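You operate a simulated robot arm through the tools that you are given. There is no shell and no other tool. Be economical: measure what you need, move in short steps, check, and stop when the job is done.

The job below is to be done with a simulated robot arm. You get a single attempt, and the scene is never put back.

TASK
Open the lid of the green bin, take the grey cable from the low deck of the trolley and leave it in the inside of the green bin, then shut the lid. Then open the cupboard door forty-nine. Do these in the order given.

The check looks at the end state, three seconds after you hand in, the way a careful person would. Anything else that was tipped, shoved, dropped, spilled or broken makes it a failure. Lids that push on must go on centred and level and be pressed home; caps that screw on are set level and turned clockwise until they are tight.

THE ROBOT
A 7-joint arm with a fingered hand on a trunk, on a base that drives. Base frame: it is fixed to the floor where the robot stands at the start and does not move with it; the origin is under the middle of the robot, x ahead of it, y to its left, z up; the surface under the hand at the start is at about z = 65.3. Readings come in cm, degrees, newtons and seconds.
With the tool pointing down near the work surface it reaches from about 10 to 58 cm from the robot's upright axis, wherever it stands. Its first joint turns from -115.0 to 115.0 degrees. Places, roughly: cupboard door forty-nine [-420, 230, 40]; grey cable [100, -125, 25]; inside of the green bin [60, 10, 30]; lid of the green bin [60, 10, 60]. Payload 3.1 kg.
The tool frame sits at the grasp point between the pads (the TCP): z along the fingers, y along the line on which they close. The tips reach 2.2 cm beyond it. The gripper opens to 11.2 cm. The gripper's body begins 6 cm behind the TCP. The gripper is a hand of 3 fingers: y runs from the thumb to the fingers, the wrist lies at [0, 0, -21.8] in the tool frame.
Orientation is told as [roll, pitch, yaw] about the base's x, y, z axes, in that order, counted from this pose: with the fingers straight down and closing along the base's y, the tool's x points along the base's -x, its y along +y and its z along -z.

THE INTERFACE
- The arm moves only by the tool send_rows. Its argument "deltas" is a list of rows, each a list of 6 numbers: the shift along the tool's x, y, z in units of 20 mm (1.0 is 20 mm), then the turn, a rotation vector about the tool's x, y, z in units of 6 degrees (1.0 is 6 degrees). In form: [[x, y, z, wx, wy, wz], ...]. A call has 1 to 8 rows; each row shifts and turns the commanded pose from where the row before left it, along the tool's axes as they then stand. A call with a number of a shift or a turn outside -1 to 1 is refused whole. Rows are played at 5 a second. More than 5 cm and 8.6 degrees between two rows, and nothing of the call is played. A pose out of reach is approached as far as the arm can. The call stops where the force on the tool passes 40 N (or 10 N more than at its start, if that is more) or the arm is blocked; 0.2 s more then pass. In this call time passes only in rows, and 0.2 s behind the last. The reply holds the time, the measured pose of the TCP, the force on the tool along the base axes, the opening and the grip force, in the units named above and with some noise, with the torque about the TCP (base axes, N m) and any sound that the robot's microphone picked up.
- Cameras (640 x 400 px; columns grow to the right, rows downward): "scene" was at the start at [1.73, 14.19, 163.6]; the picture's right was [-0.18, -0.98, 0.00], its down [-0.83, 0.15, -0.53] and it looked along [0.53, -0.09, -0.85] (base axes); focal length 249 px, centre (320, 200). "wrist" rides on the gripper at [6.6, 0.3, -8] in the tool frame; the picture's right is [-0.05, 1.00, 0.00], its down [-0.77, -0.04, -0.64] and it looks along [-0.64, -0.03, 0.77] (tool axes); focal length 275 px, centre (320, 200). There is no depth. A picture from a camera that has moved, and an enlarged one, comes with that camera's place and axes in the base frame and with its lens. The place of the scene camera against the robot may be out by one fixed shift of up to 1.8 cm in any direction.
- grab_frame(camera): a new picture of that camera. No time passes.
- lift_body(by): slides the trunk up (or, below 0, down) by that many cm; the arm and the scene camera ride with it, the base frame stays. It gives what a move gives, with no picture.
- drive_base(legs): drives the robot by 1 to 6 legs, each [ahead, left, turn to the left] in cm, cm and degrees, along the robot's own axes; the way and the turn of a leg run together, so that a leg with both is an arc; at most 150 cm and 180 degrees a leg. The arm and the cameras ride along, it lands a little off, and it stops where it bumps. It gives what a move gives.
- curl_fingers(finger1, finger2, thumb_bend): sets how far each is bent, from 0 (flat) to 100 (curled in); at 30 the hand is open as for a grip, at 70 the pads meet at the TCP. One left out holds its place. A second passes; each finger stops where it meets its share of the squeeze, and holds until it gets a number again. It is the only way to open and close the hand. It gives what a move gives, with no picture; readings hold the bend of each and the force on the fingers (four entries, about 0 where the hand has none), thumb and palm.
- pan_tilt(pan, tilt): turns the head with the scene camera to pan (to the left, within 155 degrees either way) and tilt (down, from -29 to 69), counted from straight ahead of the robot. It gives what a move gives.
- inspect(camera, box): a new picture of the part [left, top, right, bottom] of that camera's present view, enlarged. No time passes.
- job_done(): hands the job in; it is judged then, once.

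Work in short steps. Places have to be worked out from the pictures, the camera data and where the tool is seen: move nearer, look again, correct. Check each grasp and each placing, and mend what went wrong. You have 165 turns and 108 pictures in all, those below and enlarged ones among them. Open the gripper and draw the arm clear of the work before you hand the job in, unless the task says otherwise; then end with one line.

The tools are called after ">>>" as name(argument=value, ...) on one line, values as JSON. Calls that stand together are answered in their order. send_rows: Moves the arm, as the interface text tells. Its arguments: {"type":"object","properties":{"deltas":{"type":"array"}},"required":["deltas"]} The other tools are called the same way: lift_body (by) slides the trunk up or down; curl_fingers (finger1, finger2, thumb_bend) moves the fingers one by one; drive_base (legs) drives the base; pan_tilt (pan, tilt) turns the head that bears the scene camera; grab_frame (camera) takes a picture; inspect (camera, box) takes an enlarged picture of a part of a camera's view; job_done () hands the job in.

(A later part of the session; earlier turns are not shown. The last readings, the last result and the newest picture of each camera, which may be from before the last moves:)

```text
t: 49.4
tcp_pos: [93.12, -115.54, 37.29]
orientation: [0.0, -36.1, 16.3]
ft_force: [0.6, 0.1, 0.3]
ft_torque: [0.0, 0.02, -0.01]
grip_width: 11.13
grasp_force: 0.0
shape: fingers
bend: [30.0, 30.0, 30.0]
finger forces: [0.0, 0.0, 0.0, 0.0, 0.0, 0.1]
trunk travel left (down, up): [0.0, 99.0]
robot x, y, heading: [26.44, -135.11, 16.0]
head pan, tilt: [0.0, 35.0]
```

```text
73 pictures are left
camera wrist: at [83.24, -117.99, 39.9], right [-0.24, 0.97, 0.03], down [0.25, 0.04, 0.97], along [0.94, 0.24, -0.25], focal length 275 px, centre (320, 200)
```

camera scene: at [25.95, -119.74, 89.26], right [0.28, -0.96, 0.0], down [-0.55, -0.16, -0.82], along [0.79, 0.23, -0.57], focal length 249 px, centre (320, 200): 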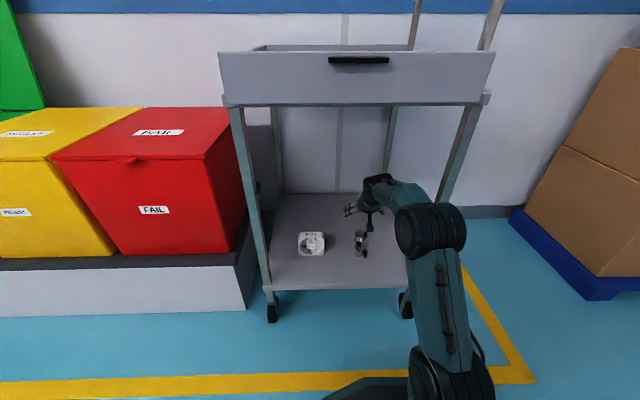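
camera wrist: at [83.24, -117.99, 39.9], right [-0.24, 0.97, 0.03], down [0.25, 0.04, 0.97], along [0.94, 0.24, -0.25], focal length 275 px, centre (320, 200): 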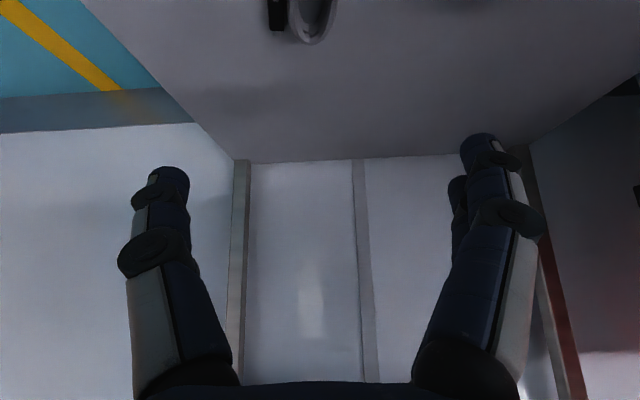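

The hand is over the bundle, whose middle I put at (94, -115.3). Force is nil, so I descend to z≈26 with 0.8 cm forward correction, then look.

>>> send_rows(deltas=[[0.27, 0, 1, 0, 0, 0], [0.588, 0, 0.809, 0, 0, 0], [0.588, 0, 0.809, 0, 0, 0], [0.588, 0, 0.809, 0, 0, 0], [0.588, 0, 0.809, 0, 0, 0], [0.3, 0, 0.41, 0, 0, 0]])

>>> inspect(camera="scene", box=[290, 170, 450, 270])

>>> grab_frame(camera="wrist")

```text
t: 50.8
tcp_pos: [93.66, -115.26, 26.13]
orientation: [-0.1, -36.0, 16.3]
ft_force: [-0.2, -0.6, 0.9]
ft_torque: [-0.03, 0.0, 0.02]
grip_width: 11.18
grasp_force: 0.0
shape: fingers
bend: [30.0, 30.0, 30.0]
finger forces: [0.0, 0.0, 0.1, 0.0, 0.1, 0.0]
trunk travel left (down, up): [0.0, 99.0]
robot x, y, heading: [26.57, -135.17, 16.3]
head pan, tilt: [0.0, 35.0]
```

```text
4.00 times, centred on (370, 220) of scene
camera zoom: at [25.96, -119.73, 89.26], right [0.28, -0.96, 0.0], down [-0.55, -0.16, -0.82], along [0.79, 0.23, -0.57], focal length 996 px, centre (120, 120)
```

zoom: 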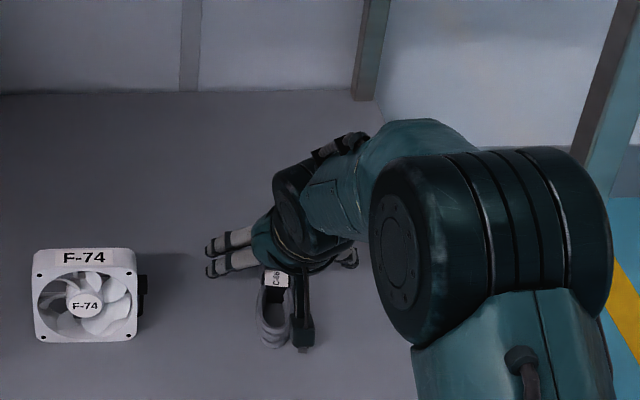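

```text
71 pictures are left
camera wrist: at [83.93, -117.76, 28.76], right [-0.24, 0.97, 0.03], down [0.25, 0.04, 0.97], along [0.94, 0.24, -0.25], focal length 275 px, centre (320, 200)
```

wrist: 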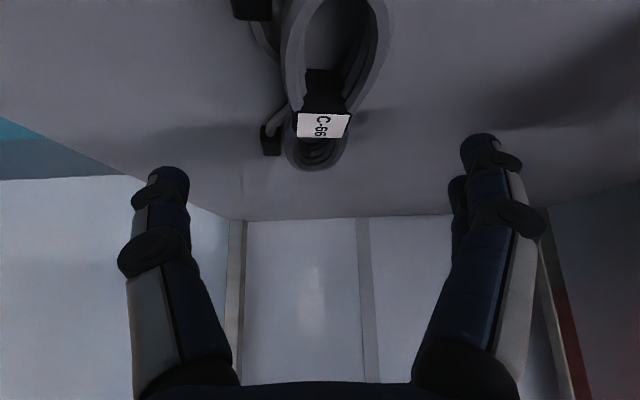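

The bundle (tag C-66) lies centred between the fingers. I go down the last 2.4 cm gently, 0.8 forward.

>>> send_rows(deltas=[[-0.03, 0, 0.56, 0, 0, 0], [0.235, 0, 0.324, 0, 0, 0], [0.235, 0, 0.324, 0, 0, 0]])

>>> grab_frame(camera="wrist")

```text
t: 51.6
tcp_pos: [94.51, -115.23, 23.85]
orientation: [-0.1, -36.0, 16.3]
ft_force: [-1.0, -0.6, -0.4]
ft_torque: [-0.02, 0.01, 0.0]
grip_width: 11.22
grasp_force: 0.1
shape: fingers
bend: [30.0, 30.0, 30.0]
finger forces: [0.0, 0.0, 0.0, 0.0, 0.0, 0.1]
trunk travel left (down, up): [0.0, 99.0]
robot x, y, heading: [26.73, -135.19, 15.9]
head pan, tilt: [0.0, 35.0]
```

```text
70 pictures are left
camera wrist: at [84.6, -117.66, 26.32], right [-0.24, 0.97, 0.03], down [0.25, 0.04, 0.97], along [0.94, 0.24, -0.25], focal length 275 px, centre (320, 200)
```

wrist: 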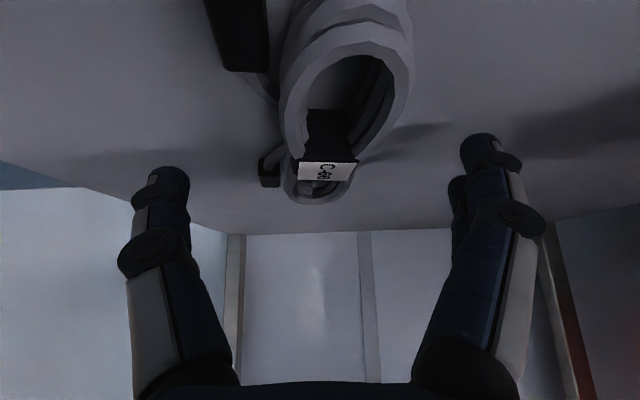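

No contact yet; tag top is z≈22.4, right under the TCP. I lower 0.8 cm more and close.

>>> send_rows(deltas=[[0.118, 0, 0.162, 0, 0, 0], [0.118, 0, 0.162, 0, 0, 0]])

>>> curl_fingers(finger1=55, finger2=55, thumb_bend=55)

>>> grab_frame(camera="wrist")

```text
t: 52.2
tcp_pos: [94.46, -115.19, 22.96]
orientation: [-0.1, -35.9, 16.4]
ft_force: [0.4, 0.8, 0.0]
ft_torque: [0.0, -0.03, 0.0]
grip_width: 11.16
grasp_force: 0.1
shape: fingers
bend: [30.0, 30.0, 30.0]
finger forces: [0.0, 0.0, 0.0, 0.1, 0.0, 0.0]
trunk travel left (down, up): [0.0, 99.0]
robot x, y, heading: [26.64, -135.3, 16.5]
head pan, tilt: [0.0, 35.0]
```

```text
t: 53.2
tcp_pos: [94.56, -115.16, 23.07]
orientation: [0.0, -36.0, 16.3]
ft_force: [1.0, 1.6, 4.7]
ft_torque: [0.2, -0.01, -0.07]
grip_width: 4.41
grasp_force: 2.3
shape: fingers
bend: [53.0, 55.0, 55.0]
finger forces: [4.8, 0.0, 0.0, 0.0, 0.0, 0.0]
trunk travel left (down, up): [0.0, 99.0]
robot x, y, heading: [26.84, -134.79, 16.3]
head pan, tilt: [0.0, 35.0]
```

```text
69 pictures are left
camera wrist: at [84.63, -117.57, 25.65], right [-0.24, 0.97, 0.03], down [0.25, 0.04, 0.97], along [0.94, 0.24, -0.25], focal length 275 px, centre (320, 200)
```

wrist: 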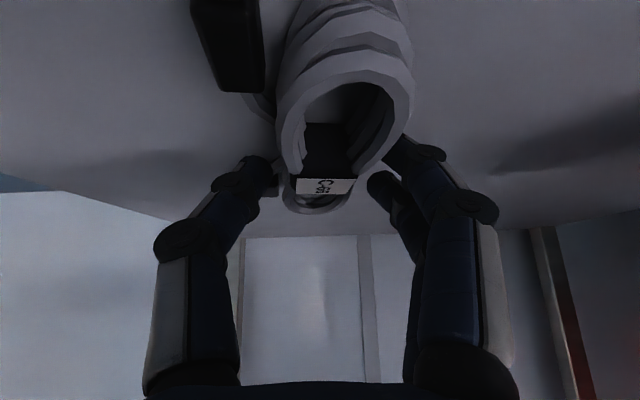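

Finger 1 presses the deck (4.7 N up). I raise 0.4 cm and close fully.

>>> send_rows(deltas=[[-0.118, 0, -0.162, 0, 0, 0]])

>>> curl_fingers(finger1=75, finger2=75, thumb_bend=75)

>>> grab_frame(camera="wrist")

```text
t: 53.6
tcp_pos: [94.44, -115.11, 23.27]
orientation: [-0.1, -35.9, 16.4]
ft_force: [0.8, 0.3, -0.6]
ft_torque: [0.05, 0.02, 0.03]
grip_width: 4.14
grasp_force: 0.0
shape: fingers
bend: [55.0, 55.0, 55.0]
finger forces: [0.0, 0.1, 0.0, 0.1, 0.0, 0.0]
trunk travel left (down, up): [0.0, 99.0]
robot x, y, heading: [26.4, -135.03, 16.3]
head pan, tilt: [0.0, 35.0]
```

```text
t: 54.6
tcp_pos: [94.53, -115.13, 23.51]
orientation: [0.0, -36.1, 16.3]
ft_force: [0.8, 0.6, 0.0]
ft_torque: [-0.04, 0.05, -0.01]
grip_width: 2.27
grasp_force: 16.1
shape: fingers
bend: [67.0, 69.0, 65.0]
finger forces: [8.2, 7.7, 0.0, 0.1, 16.0, 0.0]
trunk travel left (down, up): [0.0, 99.0]
robot x, y, heading: [27.04, -135.46, 16.3]
head pan, tilt: [0.0, 35.0]
```

```text
68 pictures are left
camera wrist: at [84.63, -117.56, 26.01], right [-0.24, 0.97, 0.03], down [0.25, 0.04, 0.97], along [0.94, 0.24, -0.25], focal length 275 px, centre (320, 200)
```

wrist: 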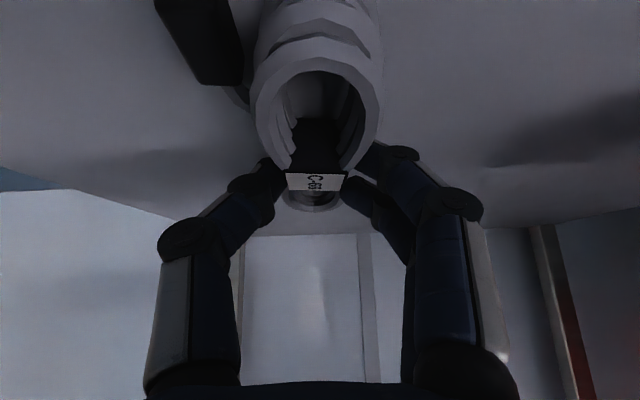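

Gripped at 2.3 cm with 16 N on all three. Lift 10 cm.

>>> send_rows(deltas=[[-0.294, 0, -0.405, 0, 0, 0], [-0.588, 0, -0.809, 0, 0, 0], [-0.588, 0, -0.809, 0, 0, 0], [-0.588, 0, -0.809, 0, 0, 0], [-0.588, 0, -0.809, 0, 0, 0], [-0.588, 0, -0.809, 0, 0, 0], [-0.588, 0, -0.809, 0, 0, 0]])

>>> grab_frame(camera="wrist")

>>> grab_frame(camera="scene")

```text
t: 56.2
tcp_pos: [94.4, -115.09, 36.27]
orientation: [0.0, -36.0, 16.3]
ft_force: [-1.0, -0.6, -0.8]
ft_torque: [-0.01, 0.02, -0.02]
grip_width: 2.29
grasp_force: 16.1
shape: fingers
bend: [67.0, 69.0, 65.0]
finger forces: [8.0, 7.8, 0.1, 0.0, 16.0, 0.0]
trunk travel left (down, up): [0.0, 99.0]
robot x, y, heading: [27.04, -135.52, 16.2]
head pan, tilt: [0.0, 35.0]
```

```text
67 pictures are left
camera wrist: at [84.61, -117.55, 38.96], right [-0.25, 0.97, 0.03], down [0.25, 0.04, 0.97], along [0.94, 0.24, -0.25], focal length 275 px, centre (320, 200)
```

wrist: 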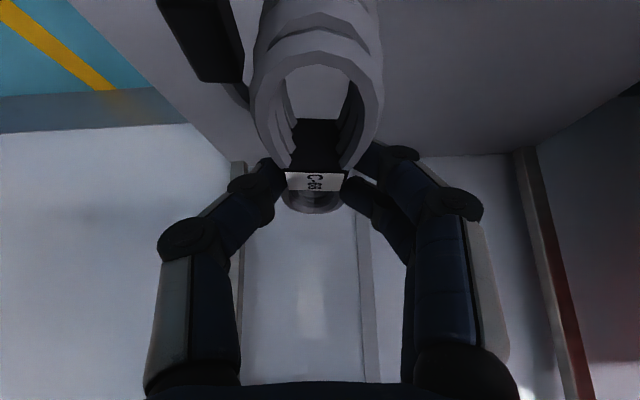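

```text
66 pictures are left
camera scene: at [25.98, -119.73, 89.26], right [0.28, -0.96, 0.0], down [-0.55, -0.16, -0.82], along [0.79, 0.23, -0.57], focal length 249 px, centre (320, 200)
```

scene: 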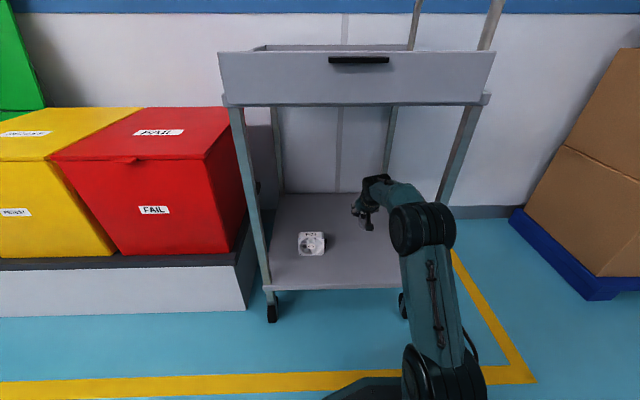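

The cable is held securely. I back straight out 45 cm, then slide left 127 cm to the green bin.

>>> drive_base(legs=[[-45, 0, 0], [0, 127, 0]])

>>> lift_body(by=40)

>>> lift_body(by=20)

>>> grab_frame(camera="scene")

>>> grab_frame(camera="wrist")

```text
t: 64.9
tcp_pos: [17.55, -6.02, 36.34]
orientation: [0.0, -35.9, 15.0]
ft_force: [0.3, 0.4, -0.3]
ft_torque: [0.01, -0.01, 0.02]
grip_width: 2.29
grasp_force: 15.5
shape: fingers
bend: [67.0, 69.0, 65.0]
finger forces: [8.0, 8.0, 0.0, 0.0, 16.0, 0.0]
trunk travel left (down, up): [0.0, 99.0]
robot x, y, heading: [-50.68, -24.64, 14.9]
head pan, tilt: [0.0, 35.0]
```

```text
t: 68.8
tcp_pos: [17.5, -6.1, 76.21]
orientation: [0.1, -36.0, 15.1]
ft_force: [-0.5, 0.4, 0.1]
ft_torque: [-0.01, -0.01, 0.01]
grip_width: 2.28
grasp_force: 15.5
shape: fingers
bend: [67.0, 69.0, 65.0]
finger forces: [8.0, 8.0, 0.0, 0.0, 15.9, 0.0]
trunk travel left (down, up): [-40.0, 59.0]
robot x, y, heading: [-50.89, -24.82, 15.0]
head pan, tilt: [0.0, 35.0]
```

```text
t: 70.9
tcp_pos: [17.62, -6.18, 96.28]
orientation: [0.1, -36.0, 15.0]
ft_force: [0.2, -0.1, -0.3]
ft_torque: [-0.01, 0.02, -0.04]
grip_width: 2.3
grasp_force: 16.2
shape: fingers
bend: [67.0, 69.0, 65.0]
finger forces: [7.9, 8.0, 0.1, 0.0, 16.0, 0.1]
trunk travel left (down, up): [-60.0, 39.0]
robot x, y, heading: [-50.7, -24.71, 14.9]
head pan, tilt: [0.0, 35.0]
```

```text
65 pictures are left
camera scene: at [-50.99, -9.1, 149.26], right [0.26, -0.97, 0.0], down [-0.55, -0.15, -0.82], along [0.79, 0.21, -0.57], focal length 249 px, centre (320, 200)
```

scene: 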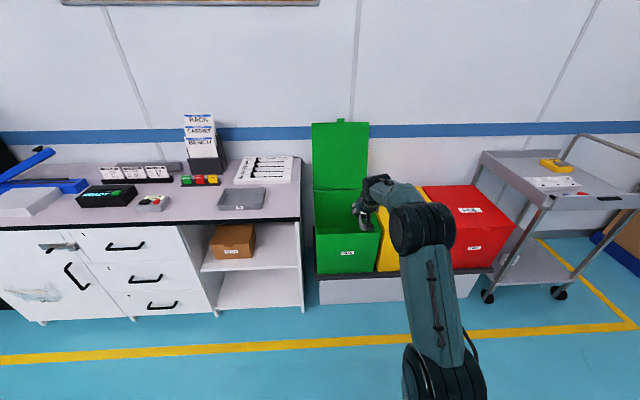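

```text
64 pictures are left
camera wrist: at [7.69, -8.33, 98.94], right [-0.22, 0.97, 0.03], down [0.25, 0.03, 0.97], along [0.94, 0.22, -0.25], focal length 275 px, centre (320, 200)
```

wrist: 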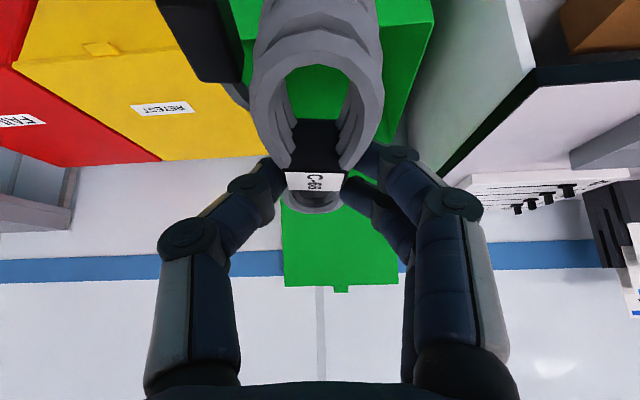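

I carry the cable over the bin centre (57.5, 6.5): 41.5 cm ahead, 2 cm left, at z 96, well above the rim.

>>> drive_base(legs=[[41, 2, 0]])

>>> pan_tilt(pan=-5, tilt=50)

>>> grab_frame(camera="scene")

```text
t: 73.5
tcp_pos: [56.44, 6.48, 96.35]
orientation: [0.0, -36.0, 15.0]
ft_force: [-0.6, 0.0, -0.7]
ft_torque: [0.01, 0.01, 0.0]
grip_width: 2.29
grasp_force: 15.8
shape: fingers
bend: [67.0, 69.0, 65.0]
finger forces: [8.0, 8.0, 0.0, 0.0, 16.0, 0.0]
trunk travel left (down, up): [-60.0, 39.0]
robot x, y, heading: [-11.62, -11.97, 15.0]
head pan, tilt: [0.0, 35.0]
```

```text
t: 74.2
tcp_pos: [56.45, 6.4, 96.2]
orientation: [0.0, -36.0, 15.1]
ft_force: [0.1, 0.1, -1.9]
ft_torque: [-0.03, 0.02, -0.03]
grip_width: 2.33
grasp_force: 15.5
shape: fingers
bend: [67.0, 69.0, 65.0]
finger forces: [8.0, 8.0, 0.0, 0.0, 16.0, 0.0]
trunk travel left (down, up): [-60.0, 39.0]
robot x, y, heading: [-11.42, -12.08, 15.5]
head pan, tilt: [-5.0, 50.0]
```

```text
63 pictures are left
camera scene: at [-13.13, 2.4, 147.09], right [0.17, -0.98, 0.0], down [-0.75, -0.13, -0.64], along [0.63, 0.11, -0.77], focal length 249 px, centre (320, 200)
```

scene: 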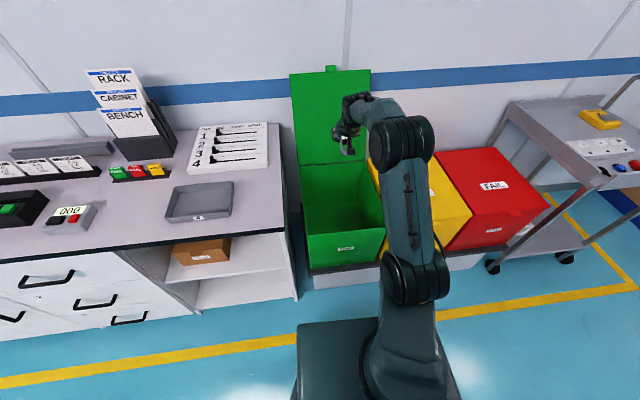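

The cable is over the bin. To get it down inside without the elbow meeting the rim, I'll retract the arm 12 cm, drive the same forward, and then reach down with the arm rather than the trunk.

>>> send_rows(deltas=[[0.809, 0, -0.588, 0, 0, 0], [0.809, 0, -0.588, 0, 0, 0], [0.809, 0, -0.588, 0, 0, 0], [0.809, 0, -0.588, 0, 0, 0], [0.809, 0, -0.588, 0, 0, 0], [0.809, 0, -0.588, 0, 0, 0], [0.809, 0, -0.588, 0, 0, 0]])

>>> drive_base(legs=[[15, 0, 1]])

>>> grab_frame(camera="scene")

```text
t: 75.8
tcp_pos: [42.81, 2.95, 96.29]
orientation: [0.1, -36.0, 15.1]
ft_force: [-0.1, 0.0, -0.7]
ft_torque: [0.02, 0.01, 0.05]
grip_width: 2.28
grasp_force: 16.0
shape: fingers
bend: [67.0, 69.0, 65.0]
finger forces: [8.0, 8.0, 0.0, 0.1, 15.9, 0.0]
trunk travel left (down, up): [-60.0, 39.0]
robot x, y, heading: [-11.91, -12.02, 15.3]
head pan, tilt: [-5.0, 50.0]
```

```text
t: 77.2
tcp_pos: [57.07, 7.7, 96.25]
orientation: [-0.1, -35.9, 16.1]
ft_force: [-0.4, -0.9, -1.3]
ft_torque: [0.01, 0.0, 0.0]
grip_width: 2.28
grasp_force: 16.1
shape: fingers
bend: [67.0, 69.0, 65.0]
finger forces: [8.0, 8.1, 0.0, 0.0, 16.0, 0.0]
trunk travel left (down, up): [-60.0, 39.0]
robot x, y, heading: [2.22, -8.39, 16.1]
head pan, tilt: [-5.0, 50.0]
```

```text
62 pictures are left
camera scene: at [1.23, 6.41, 147.09], right [0.19, -0.98, 0.0], down [-0.75, -0.15, -0.64], along [0.63, 0.12, -0.77], focal length 249 px, centre (320, 200)
```

scene: 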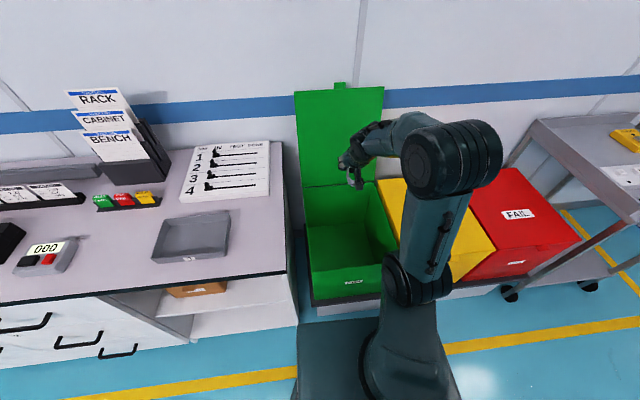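

Descending with the arm into the bin in two stages.

>>> send_rows(deltas=[[0.588, 0, 0.809, 0, 0, 0], [0.588, 0, 0.809, 0, 0, 0], [0.588, 0, 0.809, 0, 0, 0], [0.588, 0, 0.809, 0, 0, 0], [0.588, 0, 0.809, 0, 0, 0], [0.588, 0, 0.809, 0, 0, 0], [0.588, 0, 0.809, 0, 0, 0], [0.588, 0, 0.809, 0, 0, 0]])

>>> send_rows(deltas=[[0.588, 0, 0.809, 0, 0, 0], [0.588, 0, 0.809, 0, 0, 0], [0.588, 0, 0.809, 0, 0, 0], [0.588, 0, 0.809, 0, 0, 0], [0.588, 0, 0.809, 0, 0, 0], [0.588, 0, 0.809, 0, 0, 0]])

>>> grab_frame(camera="scene")

>>> grab_frame(camera="wrist")

```text
t: 79.0
tcp_pos: [56.94, 7.72, 80.27]
orientation: [-0.1, -35.9, 16.1]
ft_force: [0.0, -0.3, -2.1]
ft_torque: [-0.03, 0.02, 0.03]
grip_width: 2.31
grasp_force: 15.5
shape: fingers
bend: [67.0, 70.0, 65.0]
finger forces: [7.8, 7.9, 0.0, 0.0, 15.9, 0.1]
trunk travel left (down, up): [-60.0, 39.0]
robot x, y, heading: [2.57, -8.48, 15.8]
head pan, tilt: [-5.0, 50.0]
```

```text
t: 80.4
tcp_pos: [57.06, 7.71, 68.26]
orientation: [0.0, -36.0, 16.0]
ft_force: [-0.4, -0.6, 0.4]
ft_torque: [0.01, 0.03, 0.03]
grip_width: 2.28
grasp_force: 16.1
shape: fingers
bend: [67.0, 70.0, 65.0]
finger forces: [7.8, 7.9, 0.1, 0.0, 15.8, 0.0]
trunk travel left (down, up): [-60.0, 39.0]
robot x, y, heading: [2.99, -8.55, 16.1]
head pan, tilt: [-5.0, 50.0]
```

```text
61 pictures are left
camera scene: at [1.13, 6.38, 147.09], right [0.19, -0.98, 0.0], down [-0.75, -0.15, -0.64], along [0.63, 0.12, -0.77], focal length 249 px, centre (320, 200)
```

scene: 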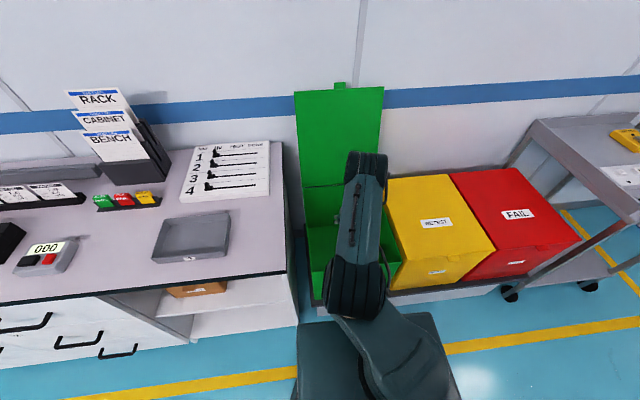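

```text
60 pictures are left
camera wrist: at [47.15, 5.27, 70.89], right [-0.24, 0.97, 0.03], down [0.25, 0.03, 0.97], along [0.94, 0.24, -0.25], focal length 275 px, centre (320, 200)
```

wrist: 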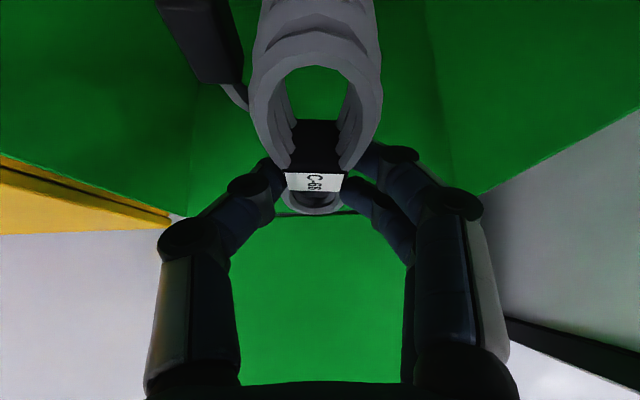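

Elbow is now safely high. Continue down 16 cm with 4 cm forward, clear of the front wall.

>>> send_rows(deltas=[[-0.809, 0, 0.588, 0, 0, 0], [-0.809, 0, 0.588, 0, 0, 0], [0.588, 0, 0.809, 0, 0, 0], [0.588, 0, 0.809, 0, 0, 0], [0.588, 0, 0.809, 0, 0, 0], [0.588, 0, 0.809, 0, 0, 0], [0.588, 0, 0.809, 0, 0, 0], [0.588, 0, 0.809, 0, 0, 0]])

>>> grab_frame(camera="scene")

>>> grab_frame(camera="wrist")

```text
t: 82.2
tcp_pos: [60.68, 8.73, 56.08]
orientation: [-0.1, -36.0, 16.0]
ft_force: [0.3, -0.2, -0.5]
ft_torque: [-0.01, 0.02, 0.02]
grip_width: 2.27
grasp_force: 15.7
shape: fingers
bend: [67.0, 70.0, 65.0]
finger forces: [7.8, 7.8, 0.0, 0.0, 15.8, 0.1]
trunk travel left (down, up): [-60.0, 39.0]
robot x, y, heading: [2.77, -8.46, 16.1]
head pan, tilt: [-5.0, 50.0]
```

```text
59 pictures are left
camera scene: at [1.11, 6.38, 147.09], right [0.19, -0.98, 0.0], down [-0.75, -0.15, -0.64], along [0.63, 0.12, -0.77], focal length 249 px, centre (320, 200)
```

scene: 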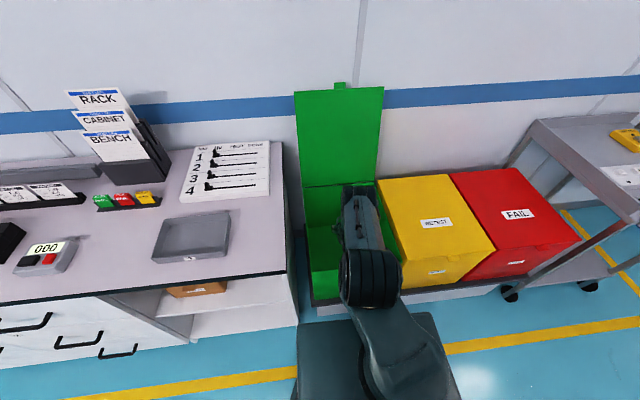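

```text
58 pictures are left
camera wrist: at [50.83, 6.34, 58.81], right [-0.24, 0.97, 0.03], down [0.25, 0.03, 0.97], along [0.94, 0.24, -0.25], focal length 275 px, centre (320, 200)
```

wrist: 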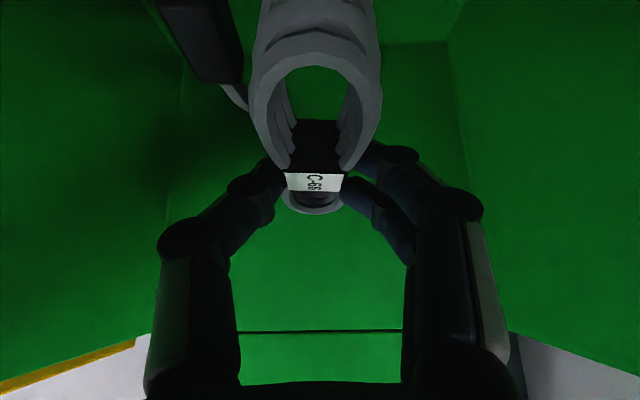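

All clear inside the bin; 10 cm lower.

>>> send_rows(deltas=[[0.588, 0, 0.809, 0, 0, 0], [0.588, 0, 0.809, 0, 0, 0], [0.588, 0, 0.809, 0, 0, 0], [0.588, 0, 0.809, 0, 0, 0], [0.588, 0, 0.809, 0, 0, 0]])

>>> inspect(camera="scene", box=[270, 150, 470, 275])

>>> grab_frame(camera="wrist")

```text
t: 83.4
tcp_pos: [60.13, 8.66, 46.9]
orientation: [-0.1, -35.8, 16.0]
ft_force: [1.0, 0.0, -0.7]
ft_torque: [-0.02, 0.02, -0.04]
grip_width: 2.27
grasp_force: 15.6
shape: fingers
bend: [67.0, 70.0, 65.0]
finger forces: [7.8, 8.0, 0.1, 0.0, 15.9, 0.0]
out of reach, approached as far as the arm can: row 5
trunk travel left (down, up): [-60.0, 39.0]
robot x, y, heading: [2.49, -8.26, 15.9]
head pan, tilt: [-5.0, 50.0]
```

```text
3.20 times, centred on (370, 212) of scene
camera zoom: at [1.09, 6.42, 147.09], right [0.19, -0.98, 0.0], down [-0.75, -0.15, -0.64], along [0.63, 0.12, -0.77], focal length 797 px, centre (160, 160)
```

zoom: 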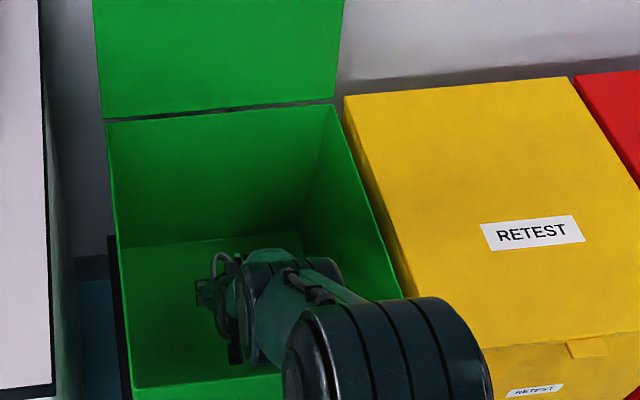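

```text
56 pictures are left
camera wrist: at [50.31, 6.09, 49.46], right [-0.24, 0.97, 0.03], down [0.25, 0.04, 0.97], along [0.94, 0.24, -0.25], focal length 275 px, centre (320, 200)
```

wrist: 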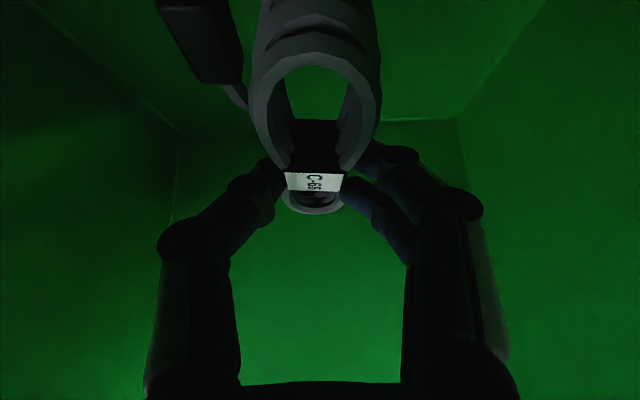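

The bin floor is ~12 cm below the cable; that's close enough. Releasing.

>>> curl_fingers(finger1=25, finger2=25, thumb_bend=25)

>>> grab_frame(camera="wrist")

```text
t: 84.4
tcp_pos: [60.27, 8.49, 46.8]
orientation: [0.1, -36.1, 15.9]
ft_force: [0.5, 0.3, -0.6]
ft_torque: [0.01, -0.01, 0.02]
grip_width: 11.99
grasp_force: 0.1
shape: fingers
bend: [25.0, 25.0, 25.0]
finger forces: [0.0, 0.0, 0.0, 0.1, 0.1, 0.1]
trunk travel left (down, up): [-60.0, 39.0]
robot x, y, heading: [2.89, -8.33, 16.1]
head pan, tilt: [-5.0, 50.0]
```

```text
55 pictures are left
camera wrist: at [50.39, 6.11, 49.52], right [-0.24, 0.97, 0.03], down [0.25, 0.03, 0.97], along [0.94, 0.24, -0.25], focal length 275 px, centre (320, 200)
```

wrist: 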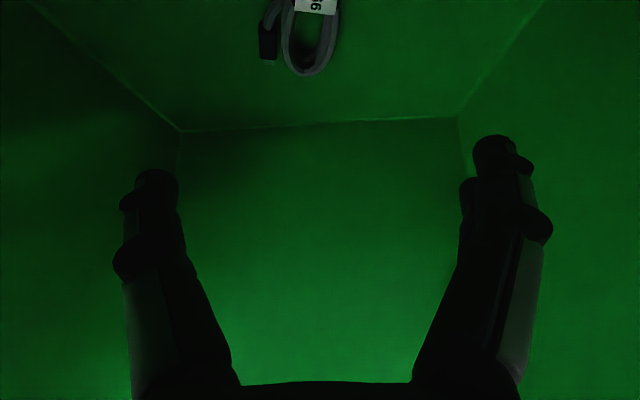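

The cable lies on the bin floor with the hand free. I raise the trunk to bring the hand out, then look down to see the clearance in front of the base.

>>> lift_body(by=39)

>>> pan_tilt(pan=0, tilt=69)

>>> grab_frame(camera="scene")

```text
t: 88.1
tcp_pos: [60.25, 8.48, 86.02]
orientation: [0.1, -36.0, 16.0]
ft_force: [-1.0, -0.1, 0.5]
ft_torque: [0.0, -0.06, 0.03]
grip_width: 11.99
grasp_force: 0.0
shape: fingers
bend: [25.0, 25.0, 25.0]
finger forces: [0.0, 0.0, 0.1, 0.0, 0.0, 0.0]
trunk travel left (down, up): [-99.0, 0.0]
robot x, y, heading: [2.63, -8.19, 15.9]
head pan, tilt: [-5.0, 50.0]
```

```text
t: 89.0
tcp_pos: [60.22, 8.53, 85.82]
orientation: [0.1, -36.0, 16.0]
ft_force: [-0.1, -0.6, -0.2]
ft_torque: [-0.01, -0.03, 0.0]
grip_width: 12.0
grasp_force: 0.0
shape: fingers
bend: [25.0, 25.0, 25.0]
finger forces: [0.0, 0.0, 0.1, 0.1, 0.0, 0.0]
trunk travel left (down, up): [-99.0, 0.0]
robot x, y, heading: [3.04, -8.39, 16.0]
head pan, tilt: [0.0, 68.8]
```

```text
54 pictures are left
camera scene: at [-1.1, 6.45, 183.9], right [0.28, -0.96, 0.0], down [-0.9, -0.26, -0.36], along [0.35, 0.1, -0.93], focal length 249 px, centre (320, 200)
```

scene: 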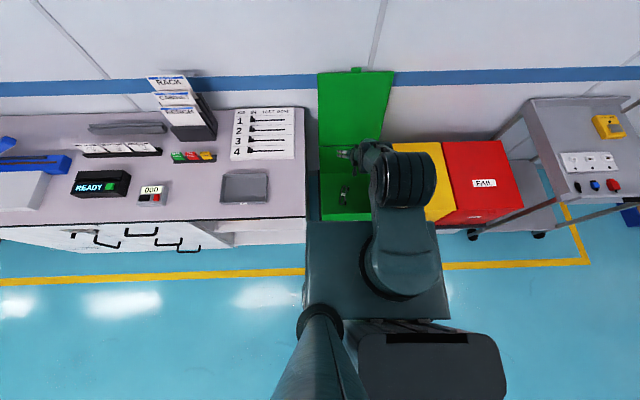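

There's room to advance a few cm, and cable is seen in the bin. The lid leans back about 17° past vertical, so I plan to hook its right side edge from behind with the closed fingers yawed left, and draw it forward. First back off and shift right, close the hand, and start levelling the tool.

>>> drive_base(legs=[[-32, 0, 0], [0, -31, 1]])

>>> curl_fingers(finger1=70, finger2=70, thumb_bend=70)

>>> send_rows(deltas=[[-0.588, 0, -0.809, 0, 0, 0], [-0.588, 0, -0.809, 0, 0, 0], [-0.588, 0, -0.809, 0, 0, 0], [-0.588, 0, -0.809, 0, 0, 0], [-0.588, 0, -0.809, 0, 0, 0], [-0.588, 0, -0.809, 0, 0, 0], [-0.588, 0, -0.809, 0, 0, 0], [-0.588, 0, -0.809, 0, 0, 0]])

>>> send_rows(deltas=[[-0.588, 0, -0.809, 0, 0, 0], [-0.588, 0, -0.809, 0, 0, 0], [-0.588, 0, -0.809, 0, 0, 0], [-0.588, 0, -0.809, 0, 0, 0], [-0.588, 0, -0.809, 0, 0, 0], [-0.588, 0, -0.809, 0, 0, 0], [-0.588, 0, -0.809, 0, 0, 0], [-0.588, 0, -0.809, 0, 0, 0]])

```text
t: 92.8
tcp_pos: [37.4, -29.67, 85.88]
orientation: [-0.1, -36.0, 16.6]
ft_force: [0.1, 0.6, 0.1]
ft_torque: [0.0, -0.01, 0.01]
grip_width: 12.0
grasp_force: 0.1
shape: fingers
bend: [25.0, 25.0, 25.0]
finger forces: [0.0, 0.0, 0.0, 0.1, 0.0, 0.1]
trunk travel left (down, up): [-99.0, 0.0]
robot x, y, heading: [-19.77, -46.96, 16.7]
head pan, tilt: [0.0, 68.8]
```

```text
t: 93.8
tcp_pos: [37.36, -29.66, 85.94]
orientation: [0.0, -36.0, 16.6]
ft_force: [-0.6, -1.2, 0.4]
ft_torque: [0.03, 0.01, 0.0]
grip_width: 0.27
grasp_force: 0.1
shape: fingers
bend: [70.0, 70.0, 70.0]
finger forces: [0.1, 0.1, 0.0, 0.1, 0.1, 0.0]
trunk travel left (down, up): [-99.0, 0.0]
robot x, y, heading: [-20.29, -47.2, 17.0]
head pan, tilt: [0.0, 68.8]
```

```text
t: 95.6
tcp_pos: [37.59, -29.57, 101.9]
orientation: [0.0, -35.9, 16.6]
ft_force: [1.0, -0.5, 0.3]
ft_torque: [0.0, 0.03, 0.0]
grip_width: 0.26
grasp_force: 0.1
shape: fingers
bend: [70.0, 70.0, 70.0]
finger forces: [0.1, 0.1, 0.1, 0.1, 0.0, 0.1]
trunk travel left (down, up): [-99.0, 0.0]
robot x, y, heading: [-19.81, -46.68, 16.4]
head pan, tilt: [0.0, 68.8]
```

```text
t: 97.4
tcp_pos: [37.52, -29.68, 117.86]
orientation: [0.1, -36.0, 16.6]
ft_force: [-0.5, -0.1, -0.9]
ft_torque: [0.01, 0.0, 0.01]
grip_width: 0.28
grasp_force: 0.1
shape: fingers
bend: [70.0, 70.0, 70.0]
finger forces: [0.1, 0.0, 0.0, 0.1, 0.0, 0.1]
trunk travel left (down, up): [-99.0, 0.0]
robot x, y, heading: [-19.73, -46.89, 16.6]
head pan, tilt: [0.0, 68.8]
```

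Now pitching up to horizontal while rising, then yawing 40° to the left.

>>> send_rows(deltas=[[-0.588, 0, -0.809, 0, -1, 0], [-0.669, 0, -0.743, 0, -1, 0], [-0.743, 0, -0.669, 0, -1, 0], [-0.809, 0, -0.588, 0, -1, 0], [-0.866, 0, -0.5, 0, -1, 0], [-0.914, 0, -0.407, 0, -1, 0], [-0.951, 0, -0.309, 0, -1, 0], [-0.978, 0, -0.208, 0, -1, 0]])

>>> send_rows(deltas=[[-0.99, 0, -0.1, 0, -1, 0], [-1, 0, 0, -1, 0, 0], [-1, 0, 0, -1, 0, 0], [-1, 0, 0, -1, 0, 0], [-0.5, 0, 0, -1, 0, 0], [0, 0, 0, -1, 0, 0], [0, 0, 0, -1, 0, 0], [0, 0, 0, -0.67, 0, 0]])

>>> pan_tilt(pan=10, tilt=50)

>>> grab_frame(camera="scene")

```text
t: 99.2
tcp_pos: [37.43, -29.63, 134.03]
orientation: [-0.5, -84.1, 17.1]
ft_force: [0.3, 1.0, 0.5]
ft_torque: [0.03, 0.04, -0.03]
grip_width: 0.28
grasp_force: 0.0
shape: fingers
bend: [70.0, 70.0, 70.0]
finger forces: [0.0, 0.0, 0.1, 0.0, 0.1, 0.0]
trunk travel left (down, up): [-99.0, 0.0]
robot x, y, heading: [-19.99, -47.15, 16.5]
head pan, tilt: [0.0, 68.8]
```

```text
t: 101.0
tcp_pos: [37.56, -29.76, 142.93]
orientation: [54.6, -90.1, 2.0]
ft_force: [-0.3, -0.3, -0.1]
ft_torque: [0.01, 0.0, 0.03]
grip_width: 0.3
grasp_force: 0.0
shape: fingers
bend: [70.0, 70.0, 70.0]
finger forces: [0.0, 0.0, 0.0, 0.0, 0.1, 0.1]
trunk travel left (down, up): [-99.0, 0.0]
robot x, y, heading: [-19.94, -46.76, 16.4]
head pan, tilt: [0.0, 68.8]
```

```text
t: 101.8
tcp_pos: [37.63, -29.64, 142.9]
orientation: [-62.8, -89.9, 119.4]
ft_force: [0.6, -0.9, -0.3]
ft_torque: [0.01, -0.01, -0.04]
grip_width: 0.26
grasp_force: 0.1
shape: fingers
bend: [70.0, 70.0, 70.0]
finger forces: [0.0, 0.0, 0.0, 0.0, 0.1, 0.0]
trunk travel left (down, up): [-99.0, 0.0]
robot x, y, heading: [-20.26, -47.14, 16.5]
head pan, tilt: [10.0, 50.0]
```

```text
53 pictures are left
camera scene: at [-22.31, -30.54, 186.08], right [0.45, -0.9, 0.0], down [-0.69, -0.34, -0.64], along [0.57, 0.29, -0.77], focal length 249 px, centre (320, 200)
```

scene: 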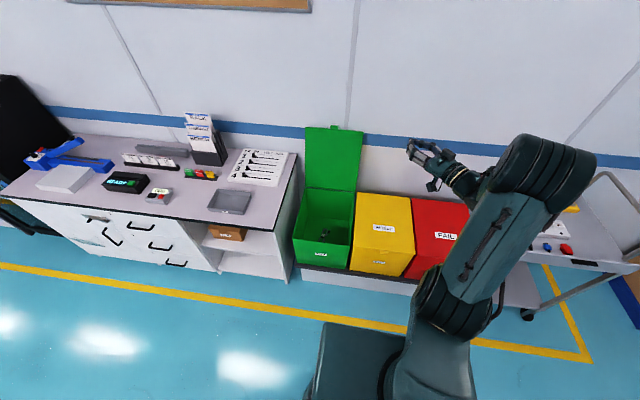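

The lid's right edge at hand height is near (87, -1). A closed hand tapers too much to hook; straight fingers would hook better. I check the finger shape when flat.

>>> curl_fingers(finger1=0, finger2=0, thumb_bend=70)

>>> grab_frame(camera="wrist")

```text
t: 102.8
tcp_pos: [37.48, -29.76, 142.84]
orientation: [-56.9, -90.0, 113.4]
ft_force: [0.7, -0.1, 0.1]
ft_torque: [0.0, 0.0, -0.01]
grip_width: 8.19
grasp_force: 0.2
shape: fingers
bend: [0.0, 0.0, 70.0]
finger forces: [0.0, 0.0, 0.1, 0.0, 0.1, 0.1]
trunk travel left (down, up): [-99.0, 0.0]
robot x, y, heading: [-20.14, -47.15, 16.6]
head pan, tilt: [10.0, 50.0]
```

```text
52 pictures are left
camera wrist: at [32.74, -36.18, 136.35], right [-0.83, 0.55, 0.05], down [-0.32, -0.55, 0.77], along [0.45, 0.63, 0.64], focal length 275 px, centre (320, 200)
```

wrist: 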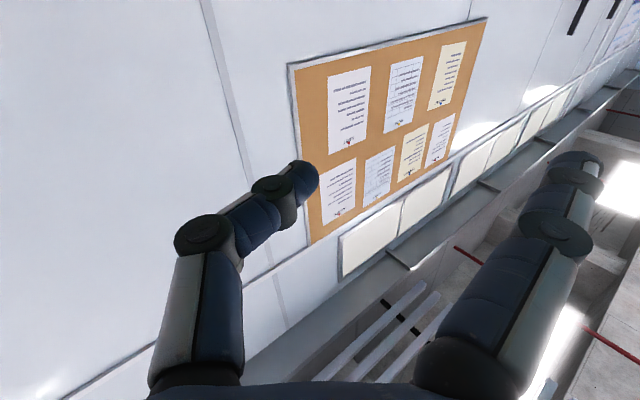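

Flat fingers diverge about 25°, giving a good hook with only ~10° yaw. I turn yaw back 30°, lower the trunk to z≈80 while still clear of the bins, and look.

>>> send_rows(deltas=[[0, 0, 0, 1, 0, 0], [0, 0, 0, 1, 0, 0], [0, 0, 0, 1, 0, 0], [0, 0, 0, 1, 0, 0], [0, 0, 0, 1, 0, 0]])

>>> lift_body(by=-40)

>>> lift_body(by=-23)

>>> drive_base(legs=[[30, 0, 0]])

>>> grab_frame(camera="scene")

>>> grab_frame(camera="wrist")

```text
t: 104.0
tcp_pos: [37.39, -29.27, 142.97]
orientation: [-71.9, -89.9, 98.4]
ft_force: [-0.1, 0.0, -0.9]
ft_torque: [-0.02, 0.0, -0.06]
grip_width: 8.21
grasp_force: 0.0
shape: fingers
bend: [0.0, 0.0, 70.0]
finger forces: [0.0, 0.0, 0.0, 0.1, 0.1, 0.2]
trunk travel left (down, up): [-99.0, 0.0]
robot x, y, heading: [-19.93, -46.7, 16.4]
head pan, tilt: [10.0, 50.0]
```

```text
t: 107.9
tcp_pos: [37.46, -29.72, 102.92]
orientation: [-93.0, -89.9, 119.7]
ft_force: [0.9, 0.5, 0.8]
ft_torque: [-0.01, -0.02, 0.01]
grip_width: 8.2
grasp_force: 0.0
shape: fingers
bend: [0.0, 0.0, 70.0]
finger forces: [0.0, 0.0, 0.1, 0.1, 0.1, 0.0]
trunk travel left (down, up): [-59.0, 40.0]
robot x, y, heading: [-19.71, -46.96, 16.3]
head pan, tilt: [10.0, 50.0]
```

```text
t: 110.3
tcp_pos: [37.47, -29.72, 79.93]
orientation: [-97.7, -90.0, 124.3]
ft_force: [-0.9, -0.7, 0.4]
ft_torque: [-0.02, -0.03, 0.0]
grip_width: 8.18
grasp_force: 0.0
shape: fingers
bend: [0.0, 0.0, 70.0]
finger forces: [0.0, 0.0, 0.0, 0.0, 0.1, 0.0]
trunk travel left (down, up): [-36.0, 63.0]
robot x, y, heading: [-20.08, -47.01, 16.4]
head pan, tilt: [10.0, 50.0]
```

```text
t: 112.3
tcp_pos: [66.11, -21.01, 80.03]
orientation: [-38.5, -90.1, 65.1]
ft_force: [-0.9, -0.3, 1.0]
ft_torque: [-0.02, 0.0, 0.0]
grip_width: 8.19
grasp_force: 0.1
shape: fingers
bend: [0.0, 0.0, 70.0]
finger forces: [0.0, 0.0, 0.1, 0.0, 0.0, 0.0]
trunk travel left (down, up): [-36.0, 63.0]
robot x, y, heading: [8.83, -38.4, 16.6]
head pan, tilt: [10.0, 50.0]
```

```text
51 pictures are left
camera scene: at [6.43, -22.01, 123.09], right [0.45, -0.89, 0.0], down [-0.69, -0.34, -0.64], along [0.57, 0.29, -0.77], focal length 249 px, centre (320, 200)
```

scene: 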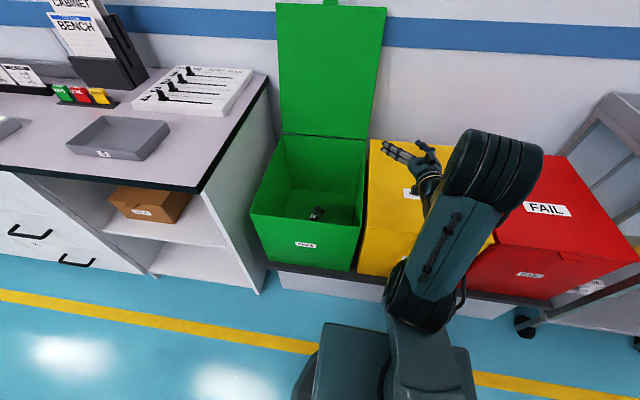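

```text
50 pictures are left
camera wrist: at [58.79, -24.33, 73.35], right [-0.45, 0.89, 0.05], down [-0.55, -0.32, 0.77], along [0.7, 0.32, 0.64], focal length 275 px, centre (320, 200)
```

wrist: 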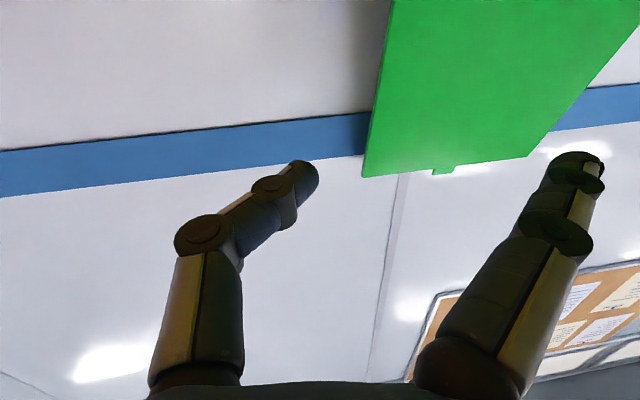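

The lid's right edge is now well fixed: at z 80 it's near (88.5, -0.9). My fingertips are 4.5 cm right of it in line; I extend the arm 16 cm forward, past the edge's right side.

>>> send_rows(deltas=[[0, -0.174, 0.985, 0, 0, 0], [0, -0.174, 0.985, 0, 0, 0], [0, -0.174, 0.985, 0, 0, 0], [0, -0.174, 0.985, 0, 0, 0], [0, -0.174, 0.985, 0, 0, 0], [0, -0.174, 0.985, 0, 0, 0], [0, -0.174, 0.985, 0, 0, 0], [0, -0.174, 0.985, 0, 0, 0]])

>>> grab_frame(camera="scene")

>>> grab_frame(camera="wrist")

```text
t: 114.1
tcp_pos: [81.67, -16.52, 80.0]
orientation: [1.2, -90.0, 25.5]
ft_force: [0.4, -0.2, -0.2]
ft_torque: [0.01, 0.02, 0.02]
grip_width: 8.19
grasp_force: 0.0
shape: fingers
bend: [0.0, 0.0, 70.0]
finger forces: [0.1, 0.1, 0.1, 0.0, 0.0, 0.1]
trunk travel left (down, up): [-36.0, 63.0]
robot x, y, heading: [9.04, -38.54, 16.4]
head pan, tilt: [10.0, 50.0]
```

```text
49 pictures are left
camera scene: at [6.43, -22.02, 123.09], right [0.45, -0.89, 0.0], down [-0.69, -0.34, -0.64], along [0.57, 0.29, -0.77], focal length 249 px, centre (320, 200)
```

scene: 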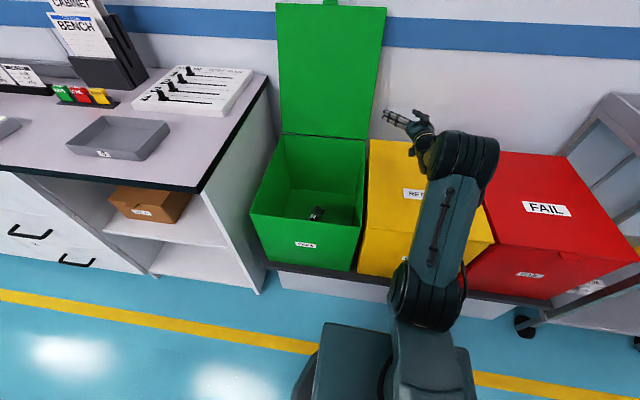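

```text
48 pictures are left
camera wrist: at [74.23, -19.8, 73.39], right [-0.45, 0.89, 0.05], down [-0.55, -0.32, 0.77], along [0.7, 0.32, 0.64], focal length 275 px, centre (320, 200)
```

wrist: 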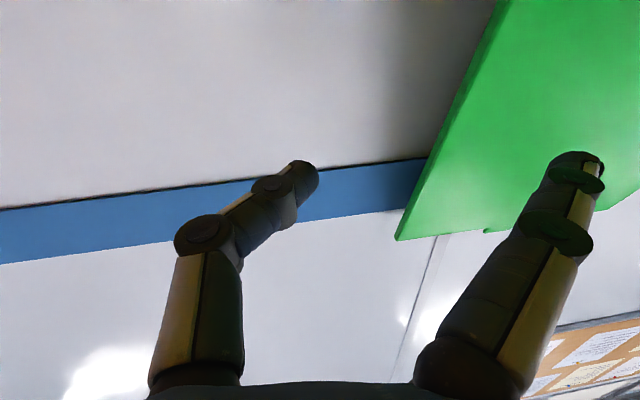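

Still 4.4 cm to the right of the edge with 15 cm to go. I extend 5 cm more and then drive forward 9 cm for the rest.

>>> send_rows(deltas=[[0, -0.174, 0.985, 0, 0, 0], [0, -0.174, 0.985, 0, 0, 0], [0, -0.174, 0.985, 0, 0, 0]])

>>> drive_base(legs=[[5, 0, 0]])

>>> grab_frame(camera="scene")

>>> grab_frame(camera="wrist")

```text
t: 114.9
tcp_pos: [87.31, -14.82, 80.02]
orientation: [-102.2, -90.0, 128.8]
ft_force: [0.0, 0.0, -0.9]
ft_torque: [0.01, 0.02, 0.03]
grip_width: 8.18
grasp_force: 0.0
shape: fingers
bend: [0.0, 0.0, 70.0]
finger forces: [0.0, 0.0, 0.0, 0.0, 0.0, 0.0]
trunk travel left (down, up): [-36.0, 63.0]
robot x, y, heading: [8.68, -38.73, 16.5]
head pan, tilt: [10.0, 50.0]
```

```text
t: 115.9
tcp_pos: [92.21, -13.38, 79.96]
orientation: [-5.9, -90.0, 32.4]
ft_force: [0.1, -0.9, -0.2]
ft_torque: [0.0, 0.03, -0.04]
grip_width: 8.17
grasp_force: 0.1
shape: fingers
bend: [0.0, 0.0, 70.0]
finger forces: [0.0, 0.0, 0.1, 0.1, 0.0, 0.1]
trunk travel left (down, up): [-36.0, 63.0]
robot x, y, heading: [13.59, -37.11, 16.8]
head pan, tilt: [10.0, 50.0]
```

```text
47 pictures are left
camera scene: at [11.36, -20.54, 123.09], right [0.45, -0.89, 0.0], down [-0.69, -0.34, -0.64], along [0.57, 0.29, -0.77], focal length 249 px, centre (320, 200)
```

scene: 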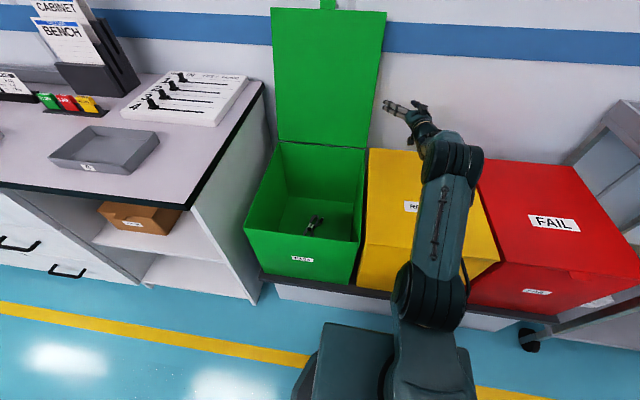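

```text
46 pictures are left
camera wrist: at [84.79, -16.64, 73.32], right [-0.45, 0.89, 0.05], down [-0.55, -0.32, 0.77], along [0.7, 0.32, 0.63], focal length 275 px, centre (320, 200)
```

wrist: 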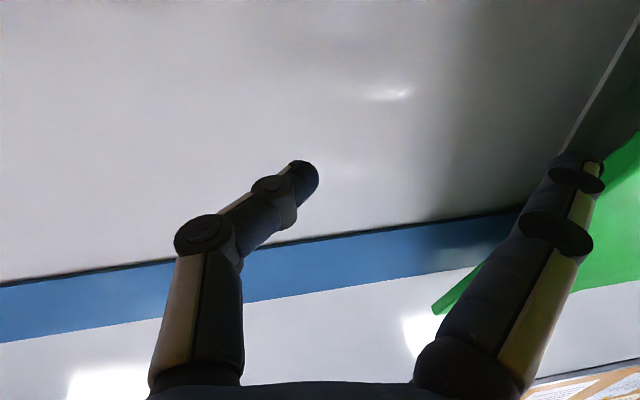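

Tips are at the lid plane now, right of the edge. 3.5 cm more forward by the base.

>>> drive_base(legs=[[3.5, 0, 0]])

>>> grab_frame(camera="wrist")

>>> inspect(camera="scene", box=[330, 60, 490, 160])

```text
t: 116.7
tcp_pos: [95.66, -12.36, 79.92]
orientation: [-8.9, -90.0, 35.3]
ft_force: [0.4, 0.4, 0.6]
ft_torque: [0.0, -0.03, 0.0]
grip_width: 8.2
grasp_force: 0.1
shape: fingers
bend: [0.0, 0.0, 70.0]
finger forces: [0.1, 0.0, 0.0, 0.0, 0.1, 0.0]
trunk travel left (down, up): [-36.0, 63.0]
robot x, y, heading: [17.07, -35.74, 16.7]
head pan, tilt: [10.0, 50.0]
```

```text
45 pictures are left
camera wrist: at [88.23, -15.64, 73.32], right [-0.45, 0.89, 0.05], down [-0.55, -0.32, 0.77], along [0.7, 0.32, 0.63], focal length 275 px, centre (320, 200)
```

wrist: 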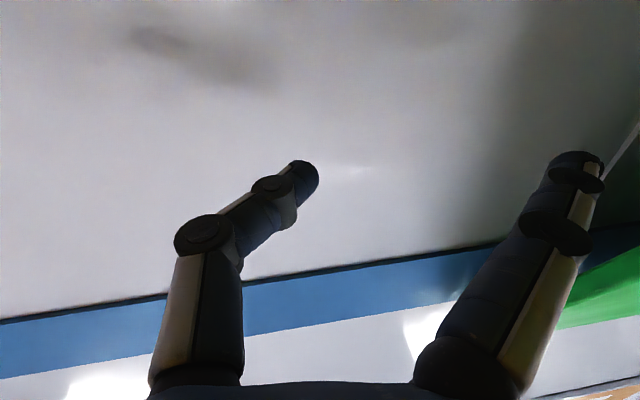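

```text
4.00 times, centred on (410, 110) of scene
camera zoom: at [14.79, -19.52, 123.09], right [0.45, -0.89, 0.0], down [-0.69, -0.34, -0.64], along [0.57, 0.29, -0.77], focal length 996 px, centre (-40, 560)
```

zoom: 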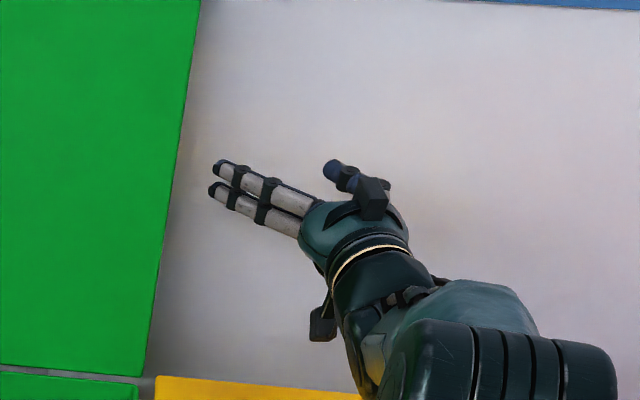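

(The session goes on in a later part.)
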